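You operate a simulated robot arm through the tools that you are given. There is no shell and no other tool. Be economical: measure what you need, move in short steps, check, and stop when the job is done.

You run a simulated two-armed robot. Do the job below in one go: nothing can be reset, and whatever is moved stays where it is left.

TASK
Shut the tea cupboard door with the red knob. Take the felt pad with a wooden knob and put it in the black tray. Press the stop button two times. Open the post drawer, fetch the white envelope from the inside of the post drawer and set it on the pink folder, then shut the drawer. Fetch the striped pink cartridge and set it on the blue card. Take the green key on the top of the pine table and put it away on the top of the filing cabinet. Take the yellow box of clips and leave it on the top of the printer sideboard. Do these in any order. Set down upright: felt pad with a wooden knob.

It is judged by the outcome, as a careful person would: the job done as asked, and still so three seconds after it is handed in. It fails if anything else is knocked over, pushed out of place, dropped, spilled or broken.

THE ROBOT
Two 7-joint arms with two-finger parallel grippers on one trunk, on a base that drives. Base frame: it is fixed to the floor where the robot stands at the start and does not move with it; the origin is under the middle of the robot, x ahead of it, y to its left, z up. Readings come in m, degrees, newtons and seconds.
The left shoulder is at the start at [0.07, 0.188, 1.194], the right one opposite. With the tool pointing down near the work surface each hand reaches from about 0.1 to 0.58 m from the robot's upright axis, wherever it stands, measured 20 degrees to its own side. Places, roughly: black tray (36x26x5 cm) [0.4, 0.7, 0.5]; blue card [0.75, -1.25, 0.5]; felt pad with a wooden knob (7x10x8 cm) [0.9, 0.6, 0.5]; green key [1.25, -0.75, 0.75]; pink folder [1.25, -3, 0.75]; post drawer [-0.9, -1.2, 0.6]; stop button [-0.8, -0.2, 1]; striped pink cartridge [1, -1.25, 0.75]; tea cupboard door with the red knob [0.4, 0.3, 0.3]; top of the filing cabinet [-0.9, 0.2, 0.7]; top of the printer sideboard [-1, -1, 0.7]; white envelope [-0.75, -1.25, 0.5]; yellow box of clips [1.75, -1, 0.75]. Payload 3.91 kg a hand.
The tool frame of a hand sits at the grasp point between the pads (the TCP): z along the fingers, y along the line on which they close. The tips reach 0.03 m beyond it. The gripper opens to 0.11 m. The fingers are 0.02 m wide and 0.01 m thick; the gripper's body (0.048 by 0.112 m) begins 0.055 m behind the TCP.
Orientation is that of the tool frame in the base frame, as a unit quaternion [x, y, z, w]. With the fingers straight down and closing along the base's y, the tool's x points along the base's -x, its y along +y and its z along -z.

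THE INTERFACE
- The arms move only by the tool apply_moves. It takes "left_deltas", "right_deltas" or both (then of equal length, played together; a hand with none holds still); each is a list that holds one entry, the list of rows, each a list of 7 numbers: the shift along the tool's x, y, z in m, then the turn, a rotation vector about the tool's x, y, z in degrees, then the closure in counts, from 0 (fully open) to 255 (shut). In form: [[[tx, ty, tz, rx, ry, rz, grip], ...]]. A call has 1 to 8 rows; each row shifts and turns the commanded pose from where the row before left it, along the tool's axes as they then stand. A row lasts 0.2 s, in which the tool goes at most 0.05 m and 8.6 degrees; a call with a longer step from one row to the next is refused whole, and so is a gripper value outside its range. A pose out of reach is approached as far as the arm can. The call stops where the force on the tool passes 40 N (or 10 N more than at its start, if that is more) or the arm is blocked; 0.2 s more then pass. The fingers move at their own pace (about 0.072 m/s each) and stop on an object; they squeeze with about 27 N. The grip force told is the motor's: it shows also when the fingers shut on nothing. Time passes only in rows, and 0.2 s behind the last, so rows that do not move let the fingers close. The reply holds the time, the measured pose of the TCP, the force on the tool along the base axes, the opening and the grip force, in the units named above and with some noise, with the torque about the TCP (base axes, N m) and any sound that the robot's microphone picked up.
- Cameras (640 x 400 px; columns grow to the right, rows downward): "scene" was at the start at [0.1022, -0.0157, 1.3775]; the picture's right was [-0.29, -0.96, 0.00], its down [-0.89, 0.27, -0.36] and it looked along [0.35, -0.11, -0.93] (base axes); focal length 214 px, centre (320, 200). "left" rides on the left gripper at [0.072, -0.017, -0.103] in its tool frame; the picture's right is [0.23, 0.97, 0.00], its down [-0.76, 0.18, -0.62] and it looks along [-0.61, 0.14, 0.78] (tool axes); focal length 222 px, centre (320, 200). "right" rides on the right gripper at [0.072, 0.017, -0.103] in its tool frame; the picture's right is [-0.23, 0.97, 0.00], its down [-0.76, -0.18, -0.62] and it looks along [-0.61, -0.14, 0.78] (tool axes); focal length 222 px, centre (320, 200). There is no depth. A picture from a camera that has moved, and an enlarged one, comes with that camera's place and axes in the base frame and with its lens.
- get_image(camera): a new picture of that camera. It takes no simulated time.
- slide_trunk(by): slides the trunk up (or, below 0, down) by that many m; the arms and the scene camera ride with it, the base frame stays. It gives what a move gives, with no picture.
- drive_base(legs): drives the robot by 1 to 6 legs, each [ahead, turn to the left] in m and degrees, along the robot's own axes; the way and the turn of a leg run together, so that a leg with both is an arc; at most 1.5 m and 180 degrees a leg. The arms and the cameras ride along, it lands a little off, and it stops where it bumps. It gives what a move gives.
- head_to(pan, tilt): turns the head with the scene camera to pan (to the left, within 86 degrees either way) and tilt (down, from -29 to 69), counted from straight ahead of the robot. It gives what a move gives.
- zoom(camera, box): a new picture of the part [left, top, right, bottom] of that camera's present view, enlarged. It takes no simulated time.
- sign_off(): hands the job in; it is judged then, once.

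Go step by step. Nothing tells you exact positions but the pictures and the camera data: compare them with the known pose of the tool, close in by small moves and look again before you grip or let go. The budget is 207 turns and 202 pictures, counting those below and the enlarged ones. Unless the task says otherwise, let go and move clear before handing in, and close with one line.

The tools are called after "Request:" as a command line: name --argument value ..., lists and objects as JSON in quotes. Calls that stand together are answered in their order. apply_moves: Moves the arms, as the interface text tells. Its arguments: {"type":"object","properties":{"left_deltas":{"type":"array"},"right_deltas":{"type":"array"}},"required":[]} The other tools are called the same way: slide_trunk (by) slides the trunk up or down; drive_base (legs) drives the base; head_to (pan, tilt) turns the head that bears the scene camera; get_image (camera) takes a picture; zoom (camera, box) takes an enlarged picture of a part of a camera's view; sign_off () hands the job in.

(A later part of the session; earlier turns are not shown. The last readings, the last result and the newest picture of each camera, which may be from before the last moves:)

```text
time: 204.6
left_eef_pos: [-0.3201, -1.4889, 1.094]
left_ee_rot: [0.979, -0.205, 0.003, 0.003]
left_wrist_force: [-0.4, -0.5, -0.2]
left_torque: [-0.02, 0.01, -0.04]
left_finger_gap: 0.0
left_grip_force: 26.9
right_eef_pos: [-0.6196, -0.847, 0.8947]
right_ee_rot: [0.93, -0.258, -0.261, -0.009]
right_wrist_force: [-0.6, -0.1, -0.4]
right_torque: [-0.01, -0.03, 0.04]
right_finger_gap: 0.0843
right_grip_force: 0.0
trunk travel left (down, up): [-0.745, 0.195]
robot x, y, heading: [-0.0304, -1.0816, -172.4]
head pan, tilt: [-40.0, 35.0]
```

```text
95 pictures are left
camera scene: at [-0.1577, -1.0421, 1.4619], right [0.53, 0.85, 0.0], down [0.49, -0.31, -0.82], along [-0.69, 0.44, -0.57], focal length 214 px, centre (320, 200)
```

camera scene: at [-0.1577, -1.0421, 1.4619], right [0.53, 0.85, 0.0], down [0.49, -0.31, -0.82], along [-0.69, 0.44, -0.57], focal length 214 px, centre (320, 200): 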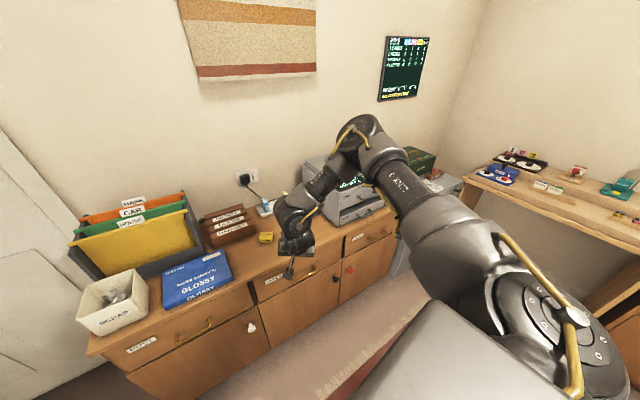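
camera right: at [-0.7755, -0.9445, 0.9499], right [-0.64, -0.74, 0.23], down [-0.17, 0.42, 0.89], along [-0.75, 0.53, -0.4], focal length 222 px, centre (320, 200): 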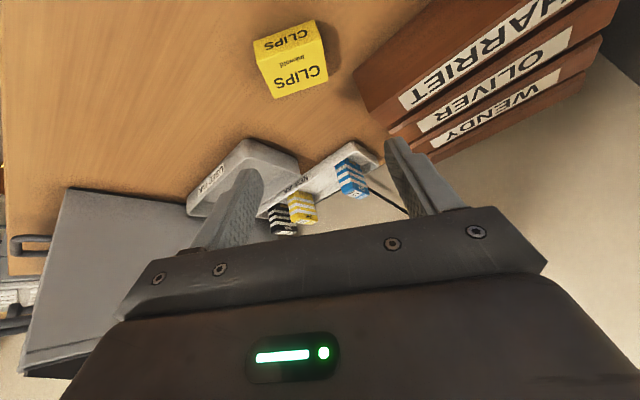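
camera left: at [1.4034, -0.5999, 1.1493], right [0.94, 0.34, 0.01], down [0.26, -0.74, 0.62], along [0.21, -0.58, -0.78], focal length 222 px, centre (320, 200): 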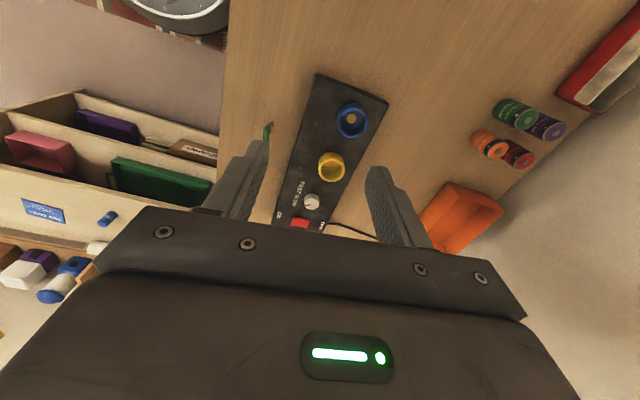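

Request:
drive_base --legs '[[0, -82], [0.5, 0], [0, 74]]'

Request:
head_to --pan 0 --tilt 30

Request:
get_image --camera "scene"

```text
time: 214.2
left_eef_pos: [-0.5191, -0.9558, 1.0943]
left_ee_rot: [0.961, -0.276, 0.001, 0.002]
left_wrist_force: [-1.0, 0.2, -0.3]
left_torque: [0.0, 0.01, 0.0]
left_finger_gap: 0.0
left_grip_force: 26.8
right_eef_pos: [-0.7234, -0.2775, 0.8942]
right_ee_rot: [0.909, -0.325, -0.259, -0.027]
right_wrist_force: [0.3, -0.5, 0.1]
right_torque: [0.04, 0.03, 0.0]
right_finger_gap: 0.0842
right_grip_force: 0.1
trunk travel left (down, up): [-0.745, 0.195]
robot x, y, heading: [-0.1787, -0.5954, 179.2]
head pan, tilt: [-40.0, 35.0]
```

```text
time: 215.3
left_eef_pos: [-0.5189, -0.9547, 1.0943]
left_ee_rot: [0.961, -0.276, 0.002, 0.003]
left_wrist_force: [-0.6, -0.3, -0.1]
left_torque: [0.03, 0.0, 0.02]
left_finger_gap: 0.0001
left_grip_force: 26.3
right_eef_pos: [-0.7224, -0.2777, 0.8941]
right_ee_rot: [0.909, -0.325, -0.259, -0.027]
right_wrist_force: [0.2, -0.3, -1.2]
right_torque: [-0.03, 0.02, -0.03]
right_finger_gap: 0.0842
right_grip_force: 0.0
trunk travel left (down, up): [-0.745, 0.195]
robot x, y, heading: [-0.1784, -0.595, 179.4]
head pan, tilt: [0.0, 30.0]
```

```text
94 pictures are left
camera scene: at [-0.3179, -0.5933, 1.4698], right [0.01, 1.0, 0.0], down [0.5, -0.01, -0.87], along [-0.87, 0.01, -0.5], focal length 214 px, centre (320, 200)
```

scene: 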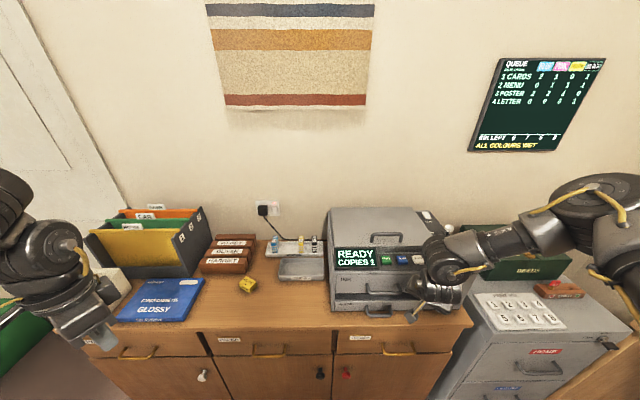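

Request:
zoom --camera "scene" --box '[320, 200, 480, 320]'

Request:
zoom --camera "scene" --box '[440, 230, 640, 355]'

```text
3.33 times, centred on (400, 260) of scene
camera zoom: at [-0.3179, -0.5933, 1.4698], right [0.01, 1.0, 0.0], down [0.5, -0.01, -0.87], along [-0.87, 0.01, -0.5], focal length 715 px, centre (53, 0)
```

zoom: 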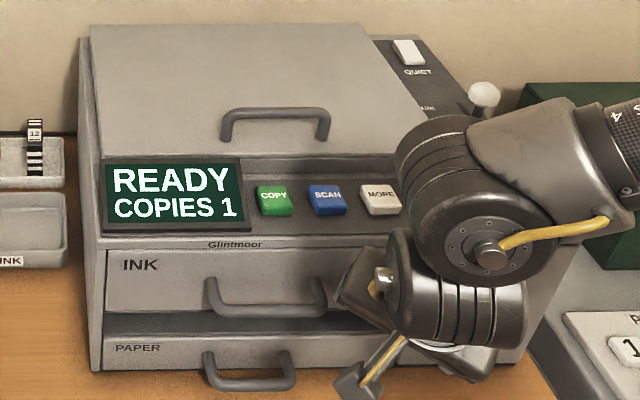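

```text
3.20 times, centred on (540, 292) of scene
camera zoom: at [-0.3179, -0.5933, 1.4698], right [0.01, 1.0, 0.0], down [0.5, -0.01, -0.87], along [-0.87, 0.01, -0.5], focal length 686 px, centre (-384, -96)
```

zoom: 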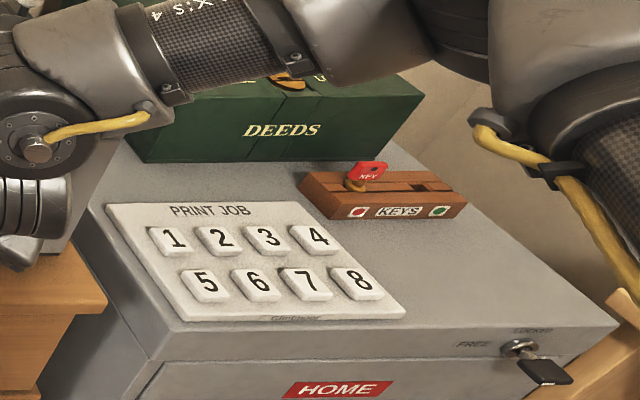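

The printer's panel shows COPY, SCAN, MORE and, hidden by my wrist, a red button — the stop button at about (-0.824, -0.218, 0.95). On the cabinet is a KEYS rack with a green-marked free slot. I raise the hand to see the button.

Request:
apply_moves --right_deltas '[[[-0.013, -0.0013, -0.039, 0, 0, 0, 255], [-0.013, -0.0013, -0.039, 0, 0, 0, 255], [-0.013, -0.0013, -0.039, 0, 0, 0, 255], [-0.013, -0.0013, -0.039, 0, 0, 0, 255], [-0.013, -0.0013, -0.039, 0, 0, 0, 255]]]'

Request:
get_image --camera "right"

Request:
zoom --camera "scene" --box '[320, 180, 480, 300]'

```text
time: 216.5
left_eef_pos: [-0.5174, -0.9563, 1.0944]
left_ee_rot: [0.961, -0.276, 0.001, 0.003]
left_wrist_force: [1.0, 0.4, -0.1]
left_torque: [-0.01, 0.05, -0.02]
left_finger_gap: 0.0
left_grip_force: 26.8
right_eef_pos: [-0.6702, -0.2788, 1.0982]
right_ee_rot: [0.909, -0.325, -0.26, -0.028]
right_wrist_force: [-0.4, -0.2, 0.4]
right_torque: [0.0, -0.01, -0.01]
right_finger_gap: 0.0
right_grip_force: 27.0
trunk travel left (down, up): [-0.745, 0.195]
robot x, y, heading: [-0.1719, -0.5948, 179.2]
head pan, tilt: [0.0, 30.0]
```

```text
91 pictures are left
camera right: at [-0.5862, -0.3565, 1.1525], right [-0.74, -0.64, 0.23], down [-0.11, 0.44, 0.89], along [-0.67, 0.63, -0.39], focal length 222 px, centre (320, 200)
```

right: 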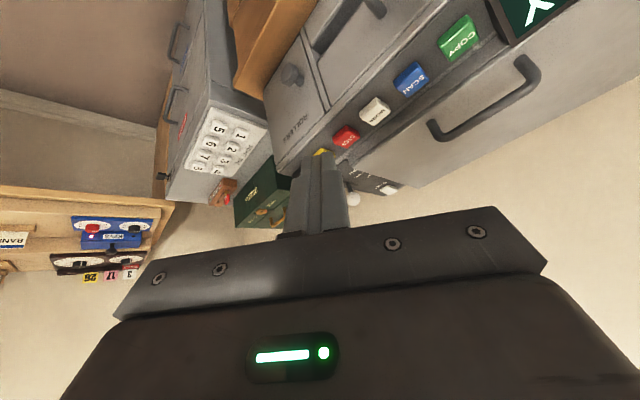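

```text
3.33 times, centred on (400, 240) of scene
camera zoom: at [-0.3158, -0.5947, 1.4699], right [0.01, 1.0, 0.0], down [0.5, -0.01, -0.87], along [-0.87, 0.01, -0.5], focal length 715 px, centre (53, 67)
```

zoom: 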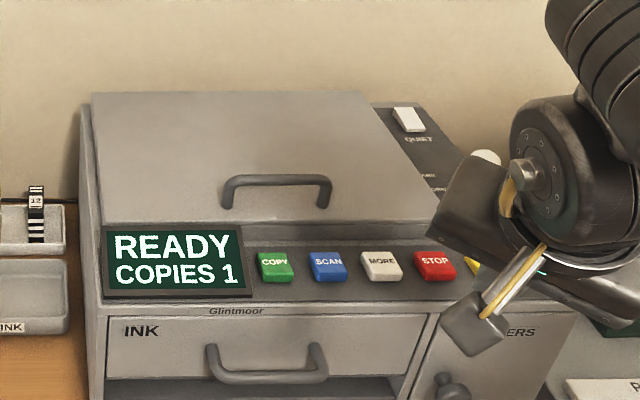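

STOP is identified. I move the closed fingertips to just above it and look again.

Request:
apply_moves --right_deltas '[[[-0.019, 0.0068, 0.0388, 0, 0, 0, 255], [-0.019, 0.0068, 0.0388, 0, 0, 0, 255], [-0.019, 0.0068, 0.0388, 0, 0, 0, 255], [-0.016, 0.0068, 0.025, 0, 0, 0, 255]]]'

Request:
get_image --camera "right"

Request:
zoom --camera "scene" --box '[380, 200, 500, 290]'

```text
time: 217.5
left_eef_pos: [-0.5192, -0.9576, 1.0946]
left_ee_rot: [0.961, -0.276, 0.002, 0.003]
left_wrist_force: [0.5, 0.0, 0.5]
left_torque: [0.03, -0.06, 0.0]
left_finger_gap: 0.0
left_grip_force: 26.7
right_eef_pos: [-0.8041, -0.2271, 1.0072]
right_ee_rot: [0.909, -0.324, -0.26, -0.028]
right_wrist_force: [0.1, -0.2, 1.4]
right_torque: [0.01, 0.01, -0.03]
right_finger_gap: 0.0002
right_grip_force: 27.0
trunk travel left (down, up): [-0.745, 0.195]
robot x, y, heading: [-0.1769, -0.5946, 179.4]
head pan, tilt: [0.0, 30.0]
```

```text
89 pictures are left
camera right: at [-0.7194, -0.3047, 1.0623], right [-0.74, -0.64, 0.23], down [-0.11, 0.44, 0.89], along [-0.67, 0.63, -0.39], focal length 222 px, centre (320, 200)
```

right: 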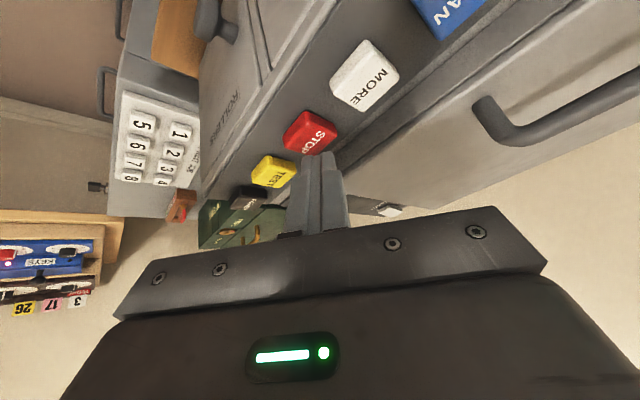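

```text
4.44 times, centred on (440, 245) of scene
camera zoom: at [-0.3183, -0.5961, 1.4697], right [0.01, 1.0, 0.0], down [0.5, 0.0, -0.87], along [-0.87, 0.01, -0.5], focal length 953 px, centre (-213, 0)
```

zoom: 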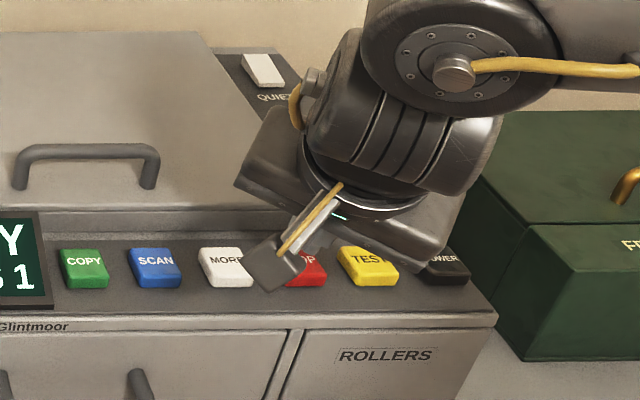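

STOP triangulates to (-0.831, -0.209, 0.94). I press along the finger direction in small steps.

Request:
apply_moves --right_deltas '[[[0.005, -0.004, 0.03, 0, 0, 0, 255], [0, 0, 0.008, 0, 0, 0, 255], [0, 0, 0.006, 0, 0, 0, 255], [0, 0, 0.004, 0, 0, 0, 255]]]'

Request:
get_image --camera "right"

```text
time: 218.2
left_eef_pos: [-0.5121, -0.9582, 1.0964]
left_ee_rot: [0.961, -0.276, -0.002, 0.004]
left_wrist_force: [-1.3, 0.3, -0.5]
left_torque: [0.0, -0.02, -0.02]
left_finger_gap: 0.0
left_grip_force: 26.9
right_eef_pos: [-0.8126, -0.221, 0.9832]
right_ee_rot: [0.907, -0.324, -0.269, -0.024]
right_wrist_force: [8.3, -4.5, 23.3]
right_torque: [-0.01, -0.38, -0.06]
right_finger_gap: 0.0002
right_grip_force: 27.2
trunk travel left (down, up): [-0.745, 0.195]
robot x, y, heading: [-0.1763, -0.5962, 178.9]
head pan, tilt: [0.0, 30.0]
heard: click
stopped in row 3 (right hand): the force on the tool passed its limit (the readings are from after the stop); the commanded pose is now the measured one
```

```text
87 pictures are left
camera right: at [-0.7271, -0.2981, 1.0366], right [-0.73, -0.64, 0.24], down [-0.09, 0.44, 0.89], along [-0.68, 0.63, -0.38], focal length 222 px, centre (320, 200)
```

right: 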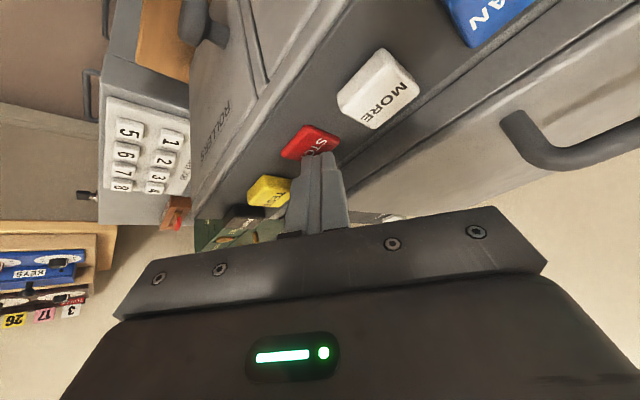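

A click: the first press is done. I lift off and check the display.

Request:
apply_moves --right_deltas '[[[0, 0, -0.02, 0, 0, 0, 255], [0, 0, -0.015, 0, 0, 0, 255], [0, 0, 0, 0, 0, 0, 255]]]'

Request:
zoom --camera "scene" --box '[320, 200, 480, 300]'

```text
time: 219.0
left_eef_pos: [-0.5201, -0.9548, 1.0941]
left_ee_rot: [0.961, -0.276, 0.002, 0.003]
left_wrist_force: [0.4, 0.1, -1.1]
left_torque: [0.0, 0.04, 0.0]
left_finger_gap: 0.0
left_grip_force: 27.1
right_eef_pos: [-0.8005, -0.2247, 1.0027]
right_ee_rot: [0.909, -0.325, -0.26, -0.027]
right_wrist_force: [-0.3, 0.7, -0.5]
right_torque: [0.02, -0.03, 0.0]
right_finger_gap: 0.0002
right_grip_force: 27.2
trunk travel left (down, up): [-0.745, 0.195]
robot x, y, heading: [-0.175, -0.5951, 179.2]
head pan, tilt: [0.0, 30.0]
```

```text
4.00 times, centred on (400, 250) of scene
camera zoom: at [-0.3188, -0.5937, 1.4695], right [0.01, 1.0, 0.0], down [0.5, -0.01, -0.87], along [-0.87, 0.01, -0.5], focal length 858 px, centre (0, 0)
```

zoom: 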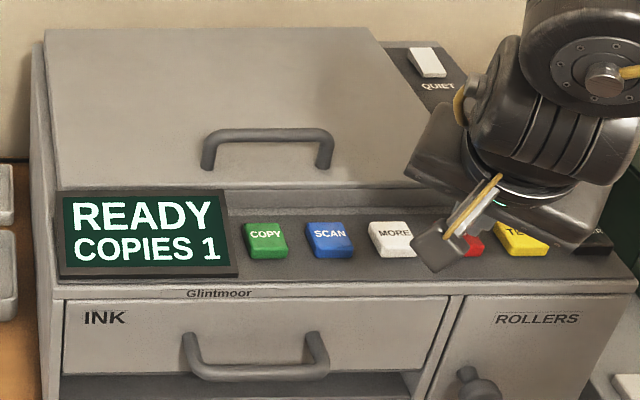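

Second press, the same way.

Request:
apply_moves --right_deltas '[[[0, 0, 0.02, 0, 0, 0, 255], [0, 0, 0.008, 0, 0, 0, 255], [0, 0, 0.006, 0, 0, 0, 255], [0, 0, 0.004, 0, 0, 0, 255]]]'

Request:
apply_moves --right_deltas '[[[0, 0, -0.03, 0, 0, 0, 255], [-0.01, 0, -0.04, 0, 0, 0, 255], [-0.01, 0, -0.04, 0, 0, 0, 255], [0.03, 0, -0.03, 0, 0, 0, 255], [0.03, 0, -0.03, 0, 0, 0, 255]]]'

Request:
get_image --camera "scene"

```text
time: 220.0
left_eef_pos: [-0.5126, -0.9583, 1.0967]
left_ee_rot: [0.961, -0.278, -0.001, 0.003]
left_wrist_force: [-0.3, -0.4, 0.0]
left_torque: [0.0, -0.02, 0.01]
left_finger_gap: 0.0
left_grip_force: 27.2
right_eef_pos: [-0.814, -0.221, 0.9825]
right_ee_rot: [0.906, -0.325, -0.27, -0.024]
right_wrist_force: [9.8, -0.3, 22.7]
right_torque: [0.12, -0.38, -0.15]
right_finger_gap: 0.0
right_grip_force: 27.1
trunk travel left (down, up): [-0.745, 0.195]
robot x, y, heading: [-0.1728, -0.5964, 179.1]
head pan, tilt: [0.0, 30.0]
heard: click
stopped in row 4 (right hand): the force on the tool passed its limit (the readings are from after the stop); the commanded pose is now the measured one
```

```text
time: 221.2
left_eef_pos: [-0.5165, -0.9569, 1.0934]
left_ee_rot: [0.961, -0.277, 0.001, 0.004]
left_wrist_force: [0.5, -0.5, -0.1]
left_torque: [-0.02, 0.02, -0.01]
left_finger_gap: 0.0
left_grip_force: 26.8
right_eef_pos: [-0.7146, -0.2769, 1.1013]
right_ee_rot: [0.908, -0.325, -0.264, -0.027]
right_wrist_force: [0.2, 0.1, 0.5]
right_torque: [0.03, 0.01, -0.01]
right_finger_gap: 0.0002
right_grip_force: 26.8
trunk travel left (down, up): [-0.745, 0.195]
robot x, y, heading: [-0.1756, -0.5949, 179.1]
head pan, tilt: [0.0, 30.0]
```

```text
85 pictures are left
camera scene: at [-0.3152, -0.5952, 1.47], right [0.01, 1.0, 0.0], down [0.5, -0.01, -0.87], along [-0.87, 0.01, -0.5], focal length 214 px, centre (320, 200)
```

scene: 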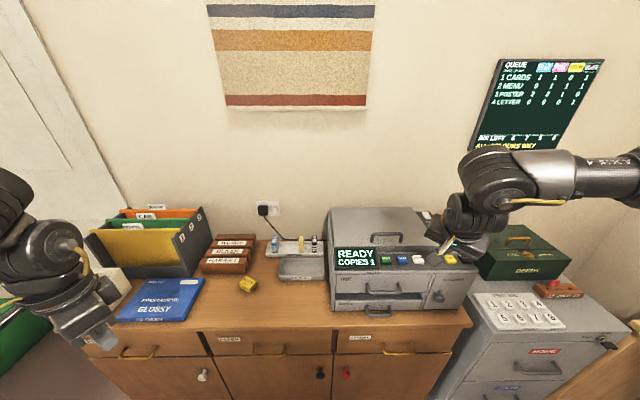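

Both presses clicked. Now the post drawer: I drive to it and look at its handle.

Request:
zoom --camera "scene" --box '[60, 310, 300, 400]'

Request:
drive_base --legs '[[-0.15, 0], [0, 75], [0.45, 0], [0, -67]]'

Request:
head_to --pan 12 --tilt 45

Request:
get_image --camera "scene"

```text
2.67 times, centred on (180, 355) of scene
camera zoom: at [-0.3152, -0.5952, 1.47], right [0.01, 1.0, 0.0], down [0.5, -0.01, -0.87], along [-0.87, 0.01, -0.5], focal length 572 px, centre (693, -213)
```

zoom: 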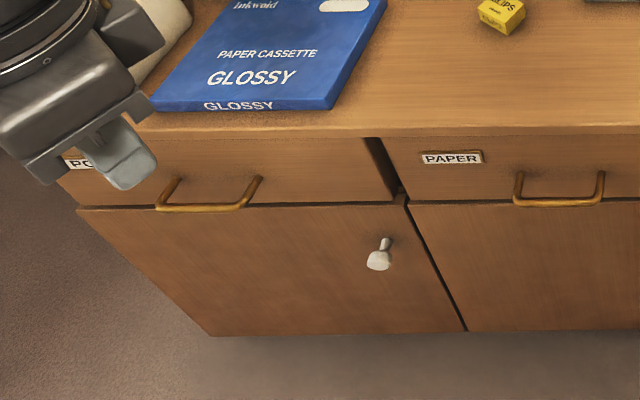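

```text
time: 231.0
left_eef_pos: [-0.4356, -1.4408, 1.0944]
left_ee_rot: [0.98, -0.2, 0.001, 0.002]
left_wrist_force: [0.4, 0.1, 0.0]
left_torque: [0.0, 0.0, 0.0]
left_finger_gap: 0.0
left_grip_force: 26.6
right_eef_pos: [-0.7384, -0.8008, 1.1002]
right_ee_rot: [0.931, -0.252, -0.265, -0.005]
right_wrist_force: [0.0, -0.2, 0.2]
right_torque: [0.04, 0.02, -0.03]
right_finger_gap: 0.0
right_grip_force: 27.2
trunk travel left (down, up): [-0.745, 0.195]
robot x, y, heading: [-0.1515, -1.0332, -171.9]
head pan, tilt: [0.0, 30.0]
```

```text
time: 231.8
left_eef_pos: [-0.4362, -1.4399, 1.0951]
left_ee_rot: [0.98, -0.2, 0.002, 0.003]
left_wrist_force: [0.4, 0.2, -0.5]
left_torque: [0.0, 0.02, 0.01]
left_finger_gap: 0.0
left_grip_force: 27.4
right_eef_pos: [-0.7396, -0.7988, 1.0986]
right_ee_rot: [0.931, -0.252, -0.264, -0.005]
right_wrist_force: [-0.6, -0.3, 0.1]
right_torque: [0.01, 0.01, 0.01]
right_finger_gap: 0.0
right_grip_force: 27.1
trunk travel left (down, up): [-0.745, 0.195]
robot x, y, heading: [-0.1543, -1.0308, -171.6]
head pan, tilt: [12.0, 45.0]
```

```text
83 pictures are left
camera scene: at [-0.2812, -1.0659, 1.4472], right [-0.35, 0.94, 0.0], down [0.66, 0.24, -0.71], along [-0.66, -0.24, -0.71], focal length 214 px, centre (320, 200)
```

scene: 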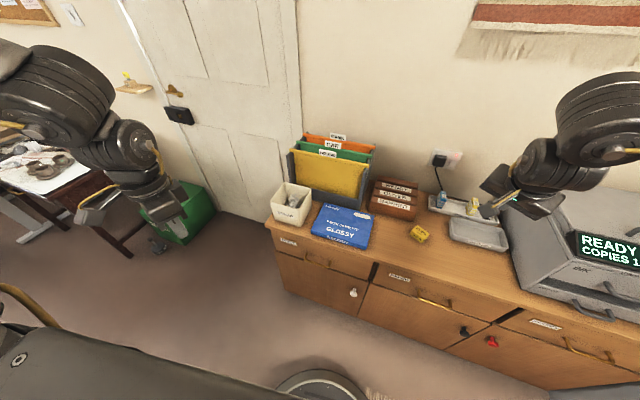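

Request:
zoom --camera "scene" --box '[260, 200, 400, 300]'

```text
4.00 times, centred on (330, 250) of scene
camera zoom: at [-0.2812, -1.0659, 1.4472], right [-0.35, 0.94, 0.0], down [0.66, 0.24, -0.71], along [-0.66, -0.24, -0.71], focal length 858 px, centre (280, 0)
```

zoom: 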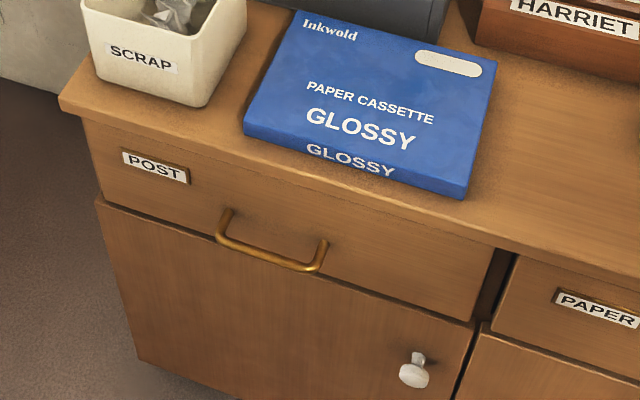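

The POST drawer's bow handle is at about (-0.705, -1.237, 0.605). I'll hook it from above with closed fingers and pull by driving backward; I drive to a spot square to it.

Request:
drive_base --legs '[[-0.15, 0], [0, -98.4], [-0.55, 0], [0, 90]]'

Request:
head_to --pan -20 --tilt 50

Request:
get_image --camera "scene"

Request:
get_image --camera "right"

```text
time: 240.1
left_eef_pos: [-0.3725, -1.2202, 1.0946]
left_ee_rot: [-0.503, 0.864, 0.002, -0.003]
left_wrist_force: [-0.9, -0.7, -0.4]
left_torque: [-0.01, -0.01, -0.03]
left_finger_gap: 0.0
left_grip_force: 27.5
right_eef_pos: [0.2982, -0.9933, 1.101]
right_ee_rot: [-0.432, 0.862, 0.173, 0.2]
right_wrist_force: [-0.5, 0.9, 0.5]
right_torque: [0.0, 0.03, 0.0]
right_finger_gap: 0.0
right_grip_force: 27.2
trunk travel left (down, up): [-0.745, 0.195]
robot x, y, heading: [0.001, -1.5472, 91.9]
head pan, tilt: [12.0, 45.0]
stopped in leg 3: the robot was blocked; the commanded pose is now the measured one
```

```text
time: 241.1
left_eef_pos: [-0.3709, -1.2194, 1.0953]
left_ee_rot: [-0.503, 0.864, 0.002, -0.004]
left_wrist_force: [0.3, -0.9, -0.6]
left_torque: [-0.04, 0.02, -0.01]
left_finger_gap: 0.0001
left_grip_force: 26.5
right_eef_pos: [0.2986, -0.993, 1.0997]
right_ee_rot: [-0.432, 0.863, 0.172, 0.2]
right_wrist_force: [-0.2, -0.7, -0.7]
right_torque: [0.04, 0.01, 0.02]
right_finger_gap: 0.0002
right_grip_force: 26.9
trunk travel left (down, up): [-0.745, 0.195]
robot x, y, heading: [0.0035, -1.5498, 91.9]
head pan, tilt: [-20.0, 50.0]
```

```text
81 pictures are left
camera scene: at [0.0236, -1.4224, 1.4403], right [0.95, -0.31, 0.0], down [-0.24, -0.73, -0.64], along [0.2, 0.61, -0.77], focal length 214 px, centre (320, 200)
```

scene: 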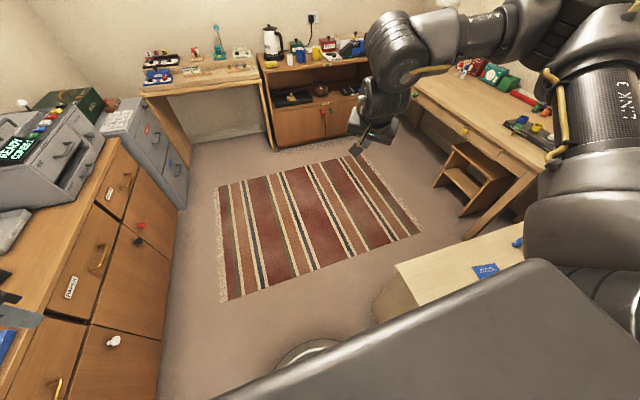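

```text
80 pictures are left
camera right: at [0.2248, -1.0795, 1.1539], right [-0.67, 0.71, 0.23], down [0.44, 0.12, 0.89], along [0.6, 0.7, -0.39], focal length 222 px, centre (320, 200)
```

right: 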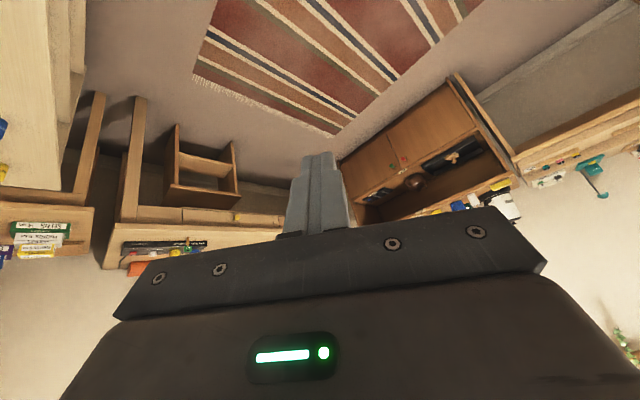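

It bumped slightly (near the wall end on my right). I turn left away from it to face the drawer.

Request:
drive_base --legs '[[0, 88]]'

Request:
get_image --camera "scene"

Request:
get_image --camera "right"

```text
time: 245.3
left_eef_pos: [-0.3239, -1.9211, 1.0954]
left_ee_rot: [0.967, -0.254, 0.002, 0.003]
left_wrist_force: [0.3, -0.4, 0.6]
left_torque: [0.01, 0.01, -0.02]
left_finger_gap: 0.0003
left_grip_force: 26.9
right_eef_pos: [-0.5545, -1.2528, 1.0992]
right_ee_rot: [0.916, -0.304, -0.263, -0.02]
right_wrist_force: [0.3, 0.3, 0.8]
right_torque: [0.01, -0.02, 0.03]
right_finger_gap: 0.0002
right_grip_force: 26.7
trunk travel left (down, up): [-0.745, 0.195]
robot x, y, heading: [0.0033, -1.5473, -178.1]
head pan, tilt: [-20.0, 50.0]
```

```text
79 pictures are left
camera scene: at [-0.1222, -1.5235, 1.4402], right [0.31, 0.95, 0.0], down [0.73, -0.24, -0.64], along [-0.61, 0.2, -0.77], focal length 214 px, centre (320, 200)
```

scene: 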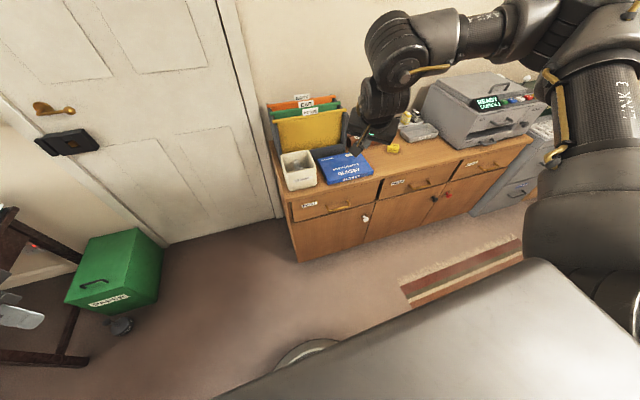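

```text
78 pictures are left
camera right: at [-0.4653, -1.3257, 1.1539], right [-0.7, -0.67, 0.23], down [-0.12, 0.44, 0.89], along [-0.7, 0.6, -0.39], focal length 222 px, centre (320, 200)
```

right: 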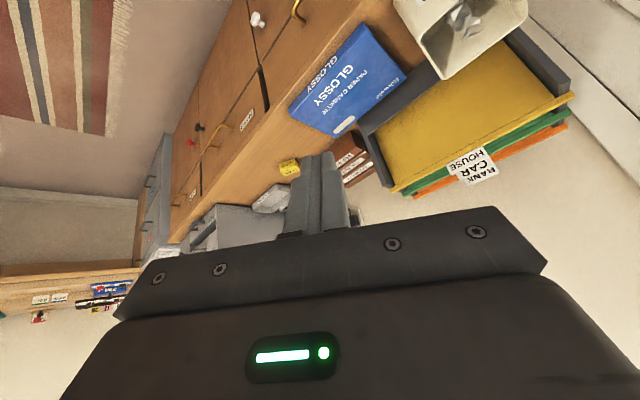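

I lower the trunk so the fingertips come near handle height, still well in front of the drawer.

Request:
slide_trunk --by -0.42

Request:
get_image --camera "right"

Request:
get_image --camera "scene"

```text
refused: -0.42 is not a number from -0.4 to 0.4
```

```text
77 pictures are left
camera right: at [-0.4653, -1.3257, 1.1539], right [-0.7, -0.67, 0.23], down [-0.12, 0.44, 0.89], along [-0.7, 0.6, -0.39], focal length 222 px, centre (320, 200)
```

right: 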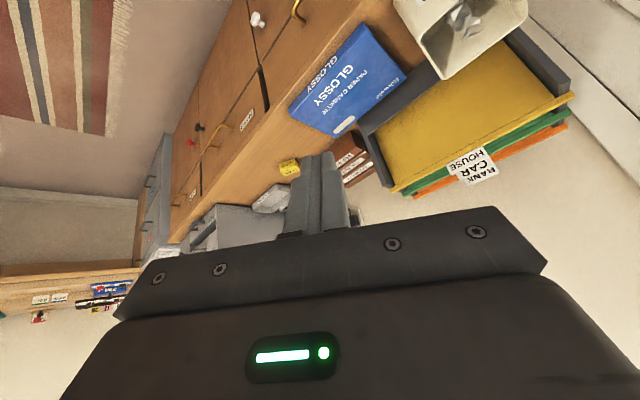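

```text
76 pictures are left
camera scene: at [-0.1222, -1.5235, 1.4402], right [0.31, 0.95, 0.0], down [0.73, -0.24, -0.64], along [-0.61, 0.2, -0.77], focal length 214 px, centre (320, 200)
```

scene: 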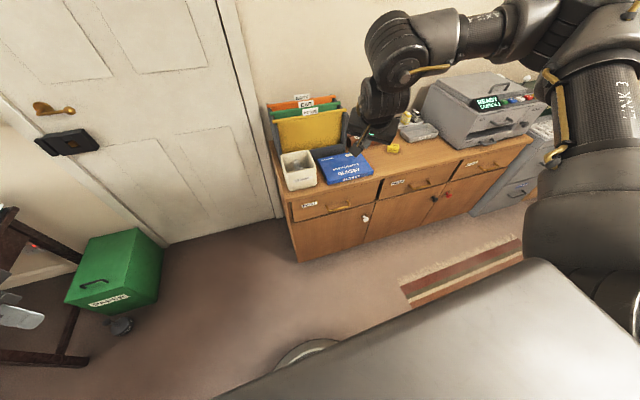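

Request:
slide_trunk --by -0.38

Request:
get_image --camera "right"

```text
time: 249.0
left_eef_pos: [-0.3234, -1.922, 0.7149]
left_ee_rot: [0.967, -0.253, 0.002, 0.004]
left_wrist_force: [0.1, 0.3, 0.3]
left_torque: [0.02, 0.01, 0.0]
left_finger_gap: 0.0
left_grip_force: 27.5
right_eef_pos: [-0.5531, -1.2523, 0.72]
right_ee_rot: [0.916, -0.302, -0.264, -0.02]
right_wrist_force: [0.1, 0.6, 0.3]
right_torque: [-0.03, 0.01, -0.02]
right_finger_gap: 0.0
right_grip_force: 26.9
trunk travel left (down, up): [-0.365, 0.575]
robot x, y, heading: [0.0039, -1.5469, -178.1]
head pan, tilt: [-20.0, 50.0]
```

```text
75 pictures are left
camera right: at [-0.4652, -1.3258, 0.774], right [-0.7, -0.67, 0.23], down [-0.12, 0.44, 0.89], along [-0.7, 0.6, -0.39], focal length 222 px, centre (320, 200)
```

right: 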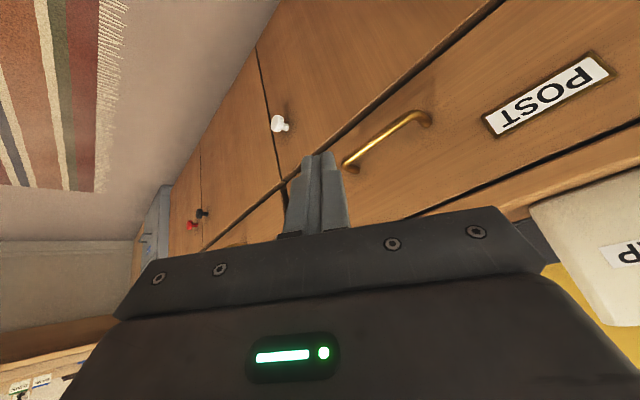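

The gap behind the bar is only ~3 cm, so I'd rather pinch the bar with one finger behind it. I need the hand more vertical and turned further clockwise; I raise the trunk and reshape the arm in free space.

Request:
slide_trunk --by 0.25

Request:
apply_moves --right_deltas '[[[0, 0, 0.03, 0, 7, 0, 110], [0, 0, 0.03, 0, 7, 0, 110], [0, 0, 0.03, 0, 6, 0, 110], [0, 0, 0.03, 0, 0, 8, 110], [0, 0, 0.03, 0, 0, 8, 110], [0, 0, 0.03, 0, 0, 8, 110], [0, 0, 0.03, 0, 0, 8, 110], [0, 0, 0.03, 0, 0, 4, 110]]]'

Request:
get_image --camera "right"

```text
time: 251.6
left_eef_pos: [-0.3233, -1.9207, 0.9644]
left_ee_rot: [0.967, -0.254, 0.002, 0.003]
left_wrist_force: [-0.5, 0.5, 0.3]
left_torque: [0.0, 0.01, -0.01]
left_finger_gap: 0.0001
left_grip_force: 26.6
right_eef_pos: [-0.5537, -1.252, 0.9693]
right_ee_rot: [0.916, -0.303, -0.263, -0.019]
right_wrist_force: [0.8, -0.6, 0.1]
right_torque: [0.0, 0.0, -0.02]
right_finger_gap: 0.0
right_grip_force: 26.7
trunk travel left (down, up): [-0.615, 0.325]
robot x, y, heading: [0.0042, -1.5478, -178.0]
head pan, tilt: [-20.0, 50.0]
```

```text
time: 253.4
left_eef_pos: [-0.3238, -1.9219, 0.9634]
left_ee_rot: [0.967, -0.253, 0.001, 0.002]
left_wrist_force: [0.3, -0.3, -0.6]
left_torque: [-0.03, -0.03, 0.03]
left_finger_gap: 0.0
left_grip_force: 26.5
right_eef_pos: [-0.6208, -1.2395, 0.7411]
right_ee_rot: [0.808, -0.58, -0.084, 0.063]
right_wrist_force: [-0.2, 0.4, 0.3]
right_torque: [-0.02, 0.01, -0.01]
right_finger_gap: 0.0624
right_grip_force: 0.2
trunk travel left (down, up): [-0.615, 0.325]
robot x, y, heading: [0.0034, -1.5477, -177.9]
head pan, tilt: [-20.0, 50.0]
```

```text
74 pictures are left
camera right: at [-0.5923, -1.3144, 0.8399], right [-0.97, -0.09, 0.21], down [0.06, 0.78, 0.62], along [-0.22, 0.62, -0.75], focal length 222 px, centre (320, 200)
```

right: 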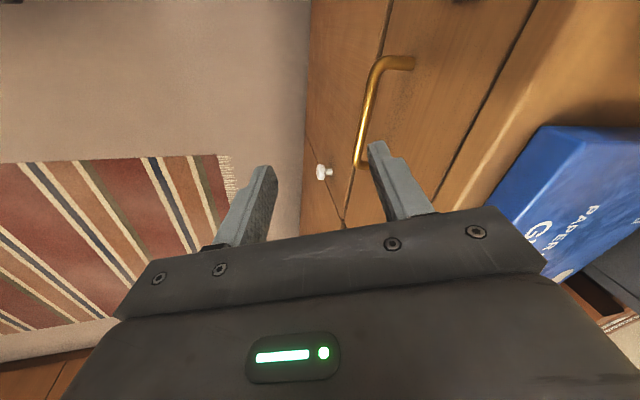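

The arm is free now and the handle is right below. I lean the hand slightly and hover just above the bar.

Request:
apply_moves --right_deltas '[[[0, 0, 0, -6, 0, 0, 139], [0, 0, 0, -6, 0, 0, 139], [-0.0043, 0.003, 0.0287, 0, 0, 0, 139], [-0.0043, 0.003, 0.0287, 0, 0, 0, 139], [-0.0043, 0.003, 0.0287, 0, 0, 0, 139]]]'

Request:
get_image --camera "right"

```text
time: 254.6
left_eef_pos: [-0.3229, -1.9219, 0.9637]
left_ee_rot: [0.967, -0.254, 0.002, 0.004]
left_wrist_force: [-0.1, -0.4, 0.2]
left_torque: [0.02, -0.02, -0.01]
left_finger_gap: 0.0
left_grip_force: 26.8
right_eef_pos: [-0.6655, -1.2369, 0.6648]
right_ee_rot: [0.797, -0.567, -0.145, 0.147]
right_wrist_force: [0.4, 0.3, -0.1]
right_torque: [0.02, 0.0, -0.04]
right_finger_gap: 0.0503
right_grip_force: 0.1
trunk travel left (down, up): [-0.615, 0.325]
robot x, y, heading: [0.003, -1.5446, -178.2]
head pan, tilt: [-20.0, 50.0]
```

```text
73 pictures are left
camera right: at [-0.6167, -1.304, 0.761], right [-0.91, -0.09, 0.4], down [0.16, 0.82, 0.55], along [-0.38, 0.57, -0.73], focal length 222 px, centre (320, 200)
```

right: 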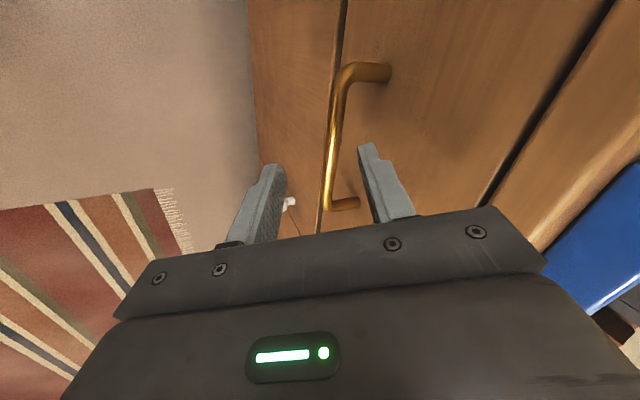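

The bar passes between the fingers. I advance and close.

Request:
apply_moves --right_deltas '[[[0, 0, 0.025, 0, 0, 0, 139], [0, 0, 0.02, 0, 0, 0, 139], [0, 0, 0.012, 0, 0, 0, 139]]]'

Request:
get_image --camera "right"

```text
time: 255.4
left_eef_pos: [-0.3228, -1.9217, 0.9653]
left_ee_rot: [0.967, -0.253, 0.002, 0.003]
left_wrist_force: [0.8, -0.2, -0.4]
left_torque: [0.01, 0.0, -0.01]
left_finger_gap: 0.0002
left_grip_force: 27.6
right_eef_pos: [-0.6873, -1.2421, 0.6143]
right_ee_rot: [0.796, -0.568, -0.146, 0.148]
right_wrist_force: [5.0, -0.5, 4.5]
right_torque: [-0.04, 0.16, -0.01]
right_finger_gap: 0.0489
right_grip_force: 0.0
trunk travel left (down, up): [-0.615, 0.325]
robot x, y, heading: [0.0039, -1.5424, -177.7]
head pan, tilt: [-20.0, 50.0]
```

```text
72 pictures are left
camera right: at [-0.6381, -1.3081, 0.7108], right [-0.91, -0.09, 0.4], down [0.16, 0.82, 0.55], along [-0.38, 0.56, -0.73], focal length 222 px, centre (320, 200)
```

right: 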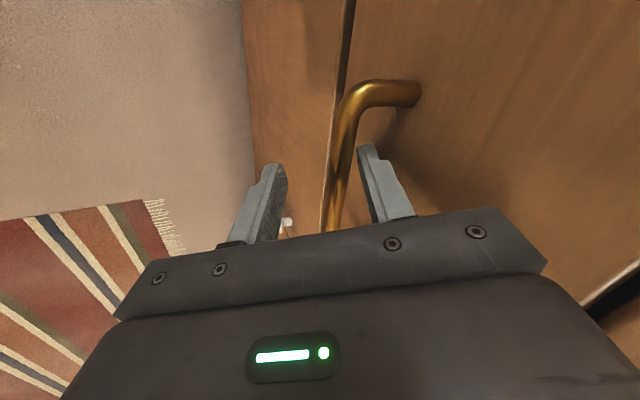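

Request:
apply_moves --right_deltas '[[[0, 0, 0, 0, 0, 0, 255], [0, 0, 0, 0, 0, 0, 255], [0, 0, 0, 0, 0, 0, 255], [0, 0, 0, 0, 0, 0, 255]]]'

Request:
drive_base --legs '[[-0.12, 0]]'

Request:
get_image --camera "right"

```text
time: 256.4
left_eef_pos: [-0.3219, -1.922, 0.9644]
left_ee_rot: [0.967, -0.253, 0.001, 0.003]
left_wrist_force: [-0.2, 0.3, 0.6]
left_torque: [-0.02, -0.01, 0.01]
left_finger_gap: 0.0001
left_grip_force: 27.1
right_eef_pos: [-0.6894, -1.2431, 0.6156]
right_ee_rot: [0.797, -0.567, -0.146, 0.148]
right_wrist_force: [-2.0, -5.9, 9.9]
right_torque: [-0.71, 0.05, -0.93]
right_finger_gap: 0.018
right_grip_force: 44.8
trunk travel left (down, up): [-0.615, 0.325]
robot x, y, heading: [0.0029, -1.5454, -177.9]
head pan, tilt: [-20.0, 50.0]
```

```text
time: 257.1
left_eef_pos: [-0.3227, -1.9225, 0.9637]
left_ee_rot: [0.967, -0.254, 0.002, 0.003]
left_wrist_force: [0.3, -0.3, -0.1]
left_torque: [0.03, 0.01, -0.03]
left_finger_gap: 0.0
left_grip_force: 26.9
right_eef_pos: [-0.6889, -1.2417, 0.6161]
right_ee_rot: [0.795, -0.569, -0.146, 0.151]
right_wrist_force: [0.1, -1.3, 1.4]
right_torque: [0.12, 0.0, -1.33]
right_finger_gap: 0.0182
right_grip_force: 44.8
trunk travel left (down, up): [-0.615, 0.325]
robot x, y, heading: [0.0014, -1.5488, -178.0]
head pan, tilt: [-20.0, 50.0]
stopped in leg 1: the robot was blocked; the commanded pose is now the measured one
```

```text
71 pictures are left
camera right: at [-0.6401, -1.3091, 0.712], right [-0.91, -0.08, 0.41], down [0.17, 0.82, 0.54], along [-0.38, 0.56, -0.73], focal length 222 px, centre (320, 200)
```

right: 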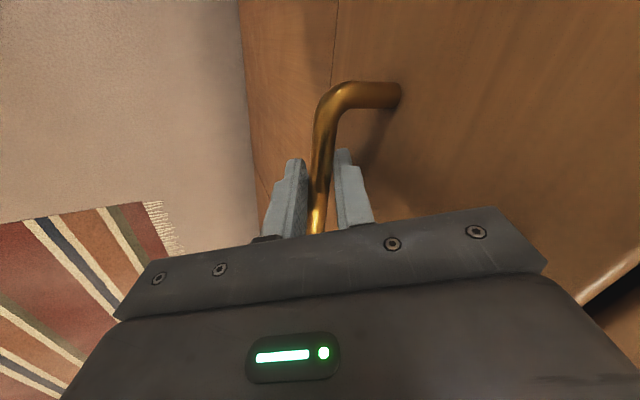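

The base can't back up (something is behind me), so I pull the drawer open with the arm.

Request:
apply_moves --right_deltas '[[[0.0078, -0.0216, -0.0099, 0, 0, 0, 255], [0.0094, -0.0259, -0.0119, 0, 0, 0, 255], [0.0094, -0.0259, -0.0119, 0, 0, 0, 255], [0.0094, -0.0259, -0.0119, 0, 0, 0, 255], [0.0094, -0.0259, -0.0119, 0, 0, 0, 255], [0.0094, -0.0259, -0.0119, 0, 0, 0, 255], [0.0094, -0.0259, -0.0119, 0, 0, 0, 255], [0.0094, -0.0259, -0.0119, 0, 0, 0, 255]]]'

Request:
get_image --camera "scene"

```text
time: 258.9
left_eef_pos: [-0.3211, -1.922, 0.9653]
left_ee_rot: [0.967, -0.254, 0.001, 0.004]
left_wrist_force: [0.1, -0.2, -0.1]
left_torque: [0.03, -0.03, 0.05]
left_finger_gap: 0.0
left_grip_force: 27.0
right_eef_pos: [-0.451, -1.2421, 0.6159]
right_ee_rot: [0.796, -0.567, -0.147, 0.151]
right_wrist_force: [1.8, 0.8, 21.9]
right_torque: [0.29, -0.09, -1.45]
right_finger_gap: 0.0183
right_grip_force: 45.2
trunk travel left (down, up): [-0.615, 0.325]
robot x, y, heading: [0.0043, -1.5479, -178.0]
head pan, tilt: [-20.0, 50.0]
```

```text
70 pictures are left
camera scene: at [-0.1187, -1.5245, 1.3107], right [0.31, 0.95, 0.0], down [0.73, -0.24, -0.64], along [-0.61, 0.2, -0.76], focal length 214 px, centre (320, 200)
```

scene: 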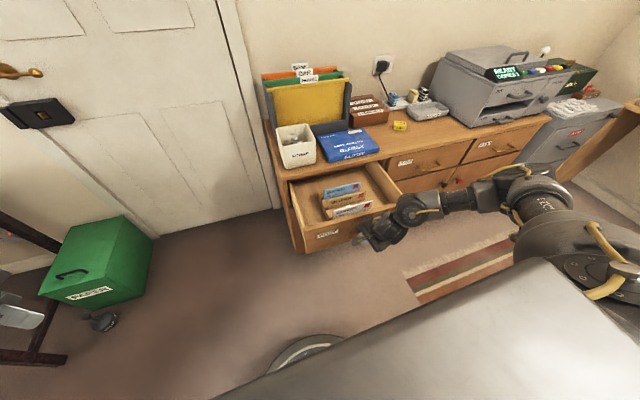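

The drawer is open by 24 cm. I look inside.

Request:
zoom --camera "scene" --box '[280, 150, 440, 250]'

```text
4.00 times, centred on (360, 200) of scene
camera zoom: at [-0.1187, -1.5245, 1.3107], right [0.31, 0.95, 0.0], down [0.73, -0.24, -0.64], along [-0.61, 0.2, -0.76], focal length 858 px, centre (160, 200)
```

zoom: 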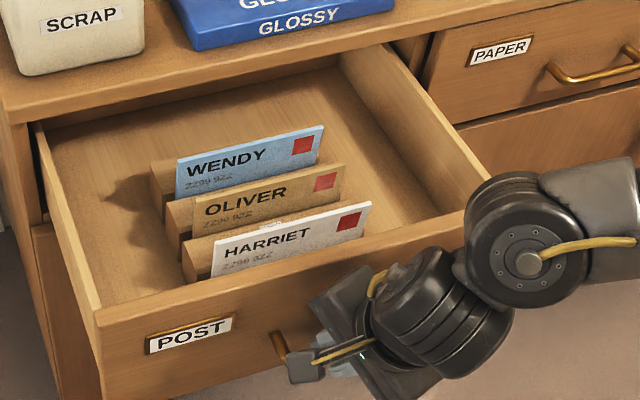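

Three cards stand in the drawer; the front one (HARRIET) is white. I release the handle and lift out.

Request:
apply_moves --right_deltas '[[[0, 0, 0, 0, 0, 0, 139], [0, 0, 0, 0, 0, 0, 139], [0, 0, -0.03, 0, 0, 0, 139], [0, 0, -0.04, 0, 0, 0, 139], [0, 0, -0.045, 0, 0, 0, 139], [0, 0, -0.045, 0, 0, 0, 139]]]'

Request:
get_image --camera "right"

Request:
zoom --camera "scene" --box '[280, 150, 440, 250]'

```text
time: 260.3
left_eef_pos: [-0.3228, -1.9224, 0.9635]
left_ee_rot: [0.967, -0.254, 0.002, 0.003]
left_wrist_force: [0.5, 0.7, -0.9]
left_torque: [-0.02, 0.01, 0.01]
left_finger_gap: 0.0
left_grip_force: 27.0
right_eef_pos: [-0.391, -1.2348, 0.7598]
right_ee_rot: [0.796, -0.567, -0.145, 0.15]
right_wrist_force: [1.2, 0.0, -0.7]
right_torque: [0.0, -0.01, 0.01]
right_finger_gap: 0.0499
right_grip_force: 0.0
trunk travel left (down, up): [-0.615, 0.325]
robot x, y, heading: [0.0028, -1.5459, -178.2]
head pan, tilt: [-20.0, 50.0]
```

```text
68 pictures are left
camera right: at [-0.3418, -1.3005, 0.8564], right [-0.91, -0.09, 0.41], down [0.17, 0.82, 0.54], along [-0.38, 0.56, -0.73], focal length 222 px, centre (320, 200)
```

right: 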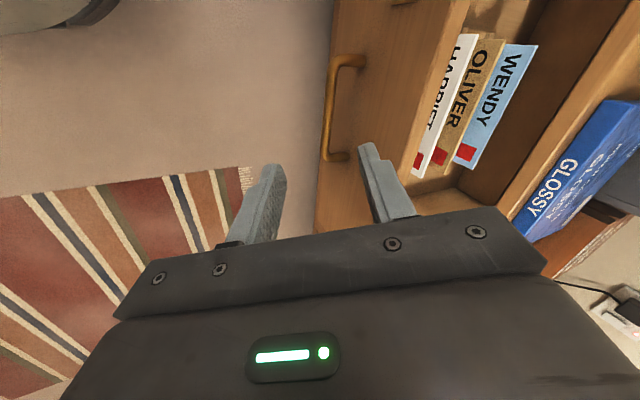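

```text
4.00 times, centred on (360, 200) of scene
camera zoom: at [-0.1213, -1.5241, 1.3103], right [0.31, 0.95, 0.0], down [0.73, -0.24, -0.64], along [-0.61, 0.2, -0.77], focal length 858 px, centre (160, 200)
```

zoom: 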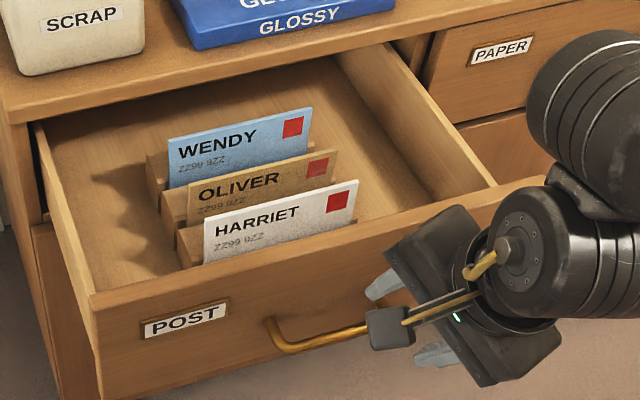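

The white card stands at x≈-0.578, y -1.33…-1.18, top z≈0.697, with the brown one 3.7 cm behind. I make the hand vertical with the closing axis along x.

Request:
apply_moves --right_deltas '[[[0, 0, -0.02, 8, 0, 0, 175], [0, 0, -0.02, 8, 0, 0, 175], [0, 0, -0.02, 8, 0, 0, 175], [0, 0, 0, 0, 0, 6, 175], [0, 0, 0, 0, 0, 6, 175], [0, 0, 0, 0, 0, 6, 175]]]'

```text
time: 261.7
left_eef_pos: [-0.3238, -1.9214, 0.9633]
left_ee_rot: [0.967, -0.255, 0.001, 0.003]
left_wrist_force: [-0.6, -0.6, 0.1]
left_torque: [0.0, 0.03, 0.02]
left_finger_gap: 0.0
left_grip_force: 26.7
right_eef_pos: [-0.3734, -1.2287, 0.8163]
right_ee_rot: [0.707, -0.706, -0.027, -0.015]
right_wrist_force: [1.2, -0.9, -0.1]
right_torque: [0.03, -0.04, 0.0]
right_finger_gap: 0.0345
right_grip_force: 0.1
trunk travel left (down, up): [-0.615, 0.325]
robot x, y, heading: [-0.0006, -1.5437, -178.2]
head pan, tilt: [-20.0, 50.0]
```

Perfectly aligned. I move above the white card and look.

Request:
apply_moves --right_deltas '[[[0.004, 0.041, 0.006, 0, 0, 0, 175], [0.004, 0.041, 0.006, 0, 0, 0, 175], [0.004, 0.041, 0.006, 0, 0, 0, 175], [0.004, 0.041, 0.006, 0, 0, 0, 175], [0.004, 0.041, 0.006, 0, 0, 0, 175]]]'

Request:
get_image --camera "right"

Request:
zoom --camera "scene" --box '[280, 150, 440, 250]'

```text
time: 262.9
left_eef_pos: [-0.3241, -1.9226, 0.9636]
left_ee_rot: [0.967, -0.253, 0.002, 0.004]
left_wrist_force: [-0.1, 0.2, -0.1]
left_torque: [0.03, -0.03, 0.03]
left_finger_gap: 0.0
left_grip_force: 26.5
right_eef_pos: [-0.58, -1.249, 0.7872]
right_ee_rot: [0.709, -0.705, -0.027, -0.016]
right_wrist_force: [0.4, 0.3, -0.4]
right_torque: [-0.02, -0.04, -0.01]
right_finger_gap: 0.0345
right_grip_force: 0.1
trunk travel left (down, up): [-0.615, 0.325]
robot x, y, heading: [0.0016, -1.5452, -177.6]
head pan, tilt: [-20.0, 50.0]
```

```text
66 pictures are left
camera right: at [-0.5958, -1.3286, 0.886], right [-0.97, 0.22, 0.03], down [0.18, 0.72, 0.67], along [0.13, 0.65, -0.75], focal length 222 px, centre (320, 200)
```

right: 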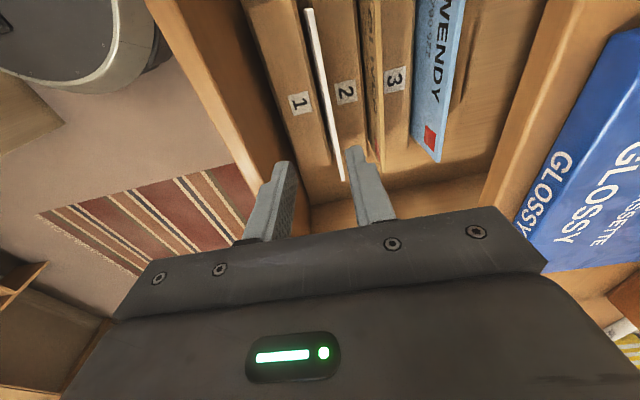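

```text
4.00 times, centred on (360, 200) of scene
camera zoom: at [-0.1232, -1.5243, 1.3101], right [0.31, 0.95, 0.0], down [0.73, -0.24, -0.64], along [-0.61, 0.2, -0.77], focal length 858 px, centre (160, 200)
```

zoom: 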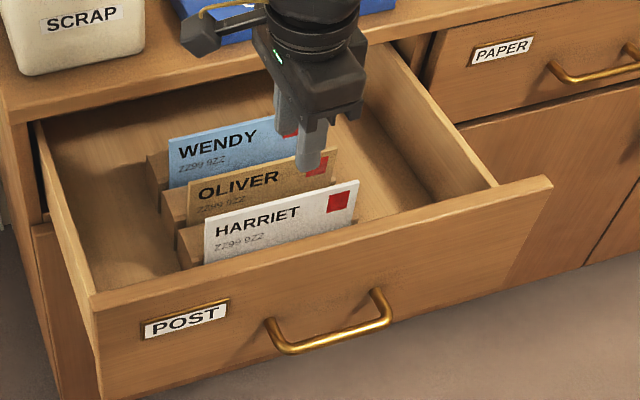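

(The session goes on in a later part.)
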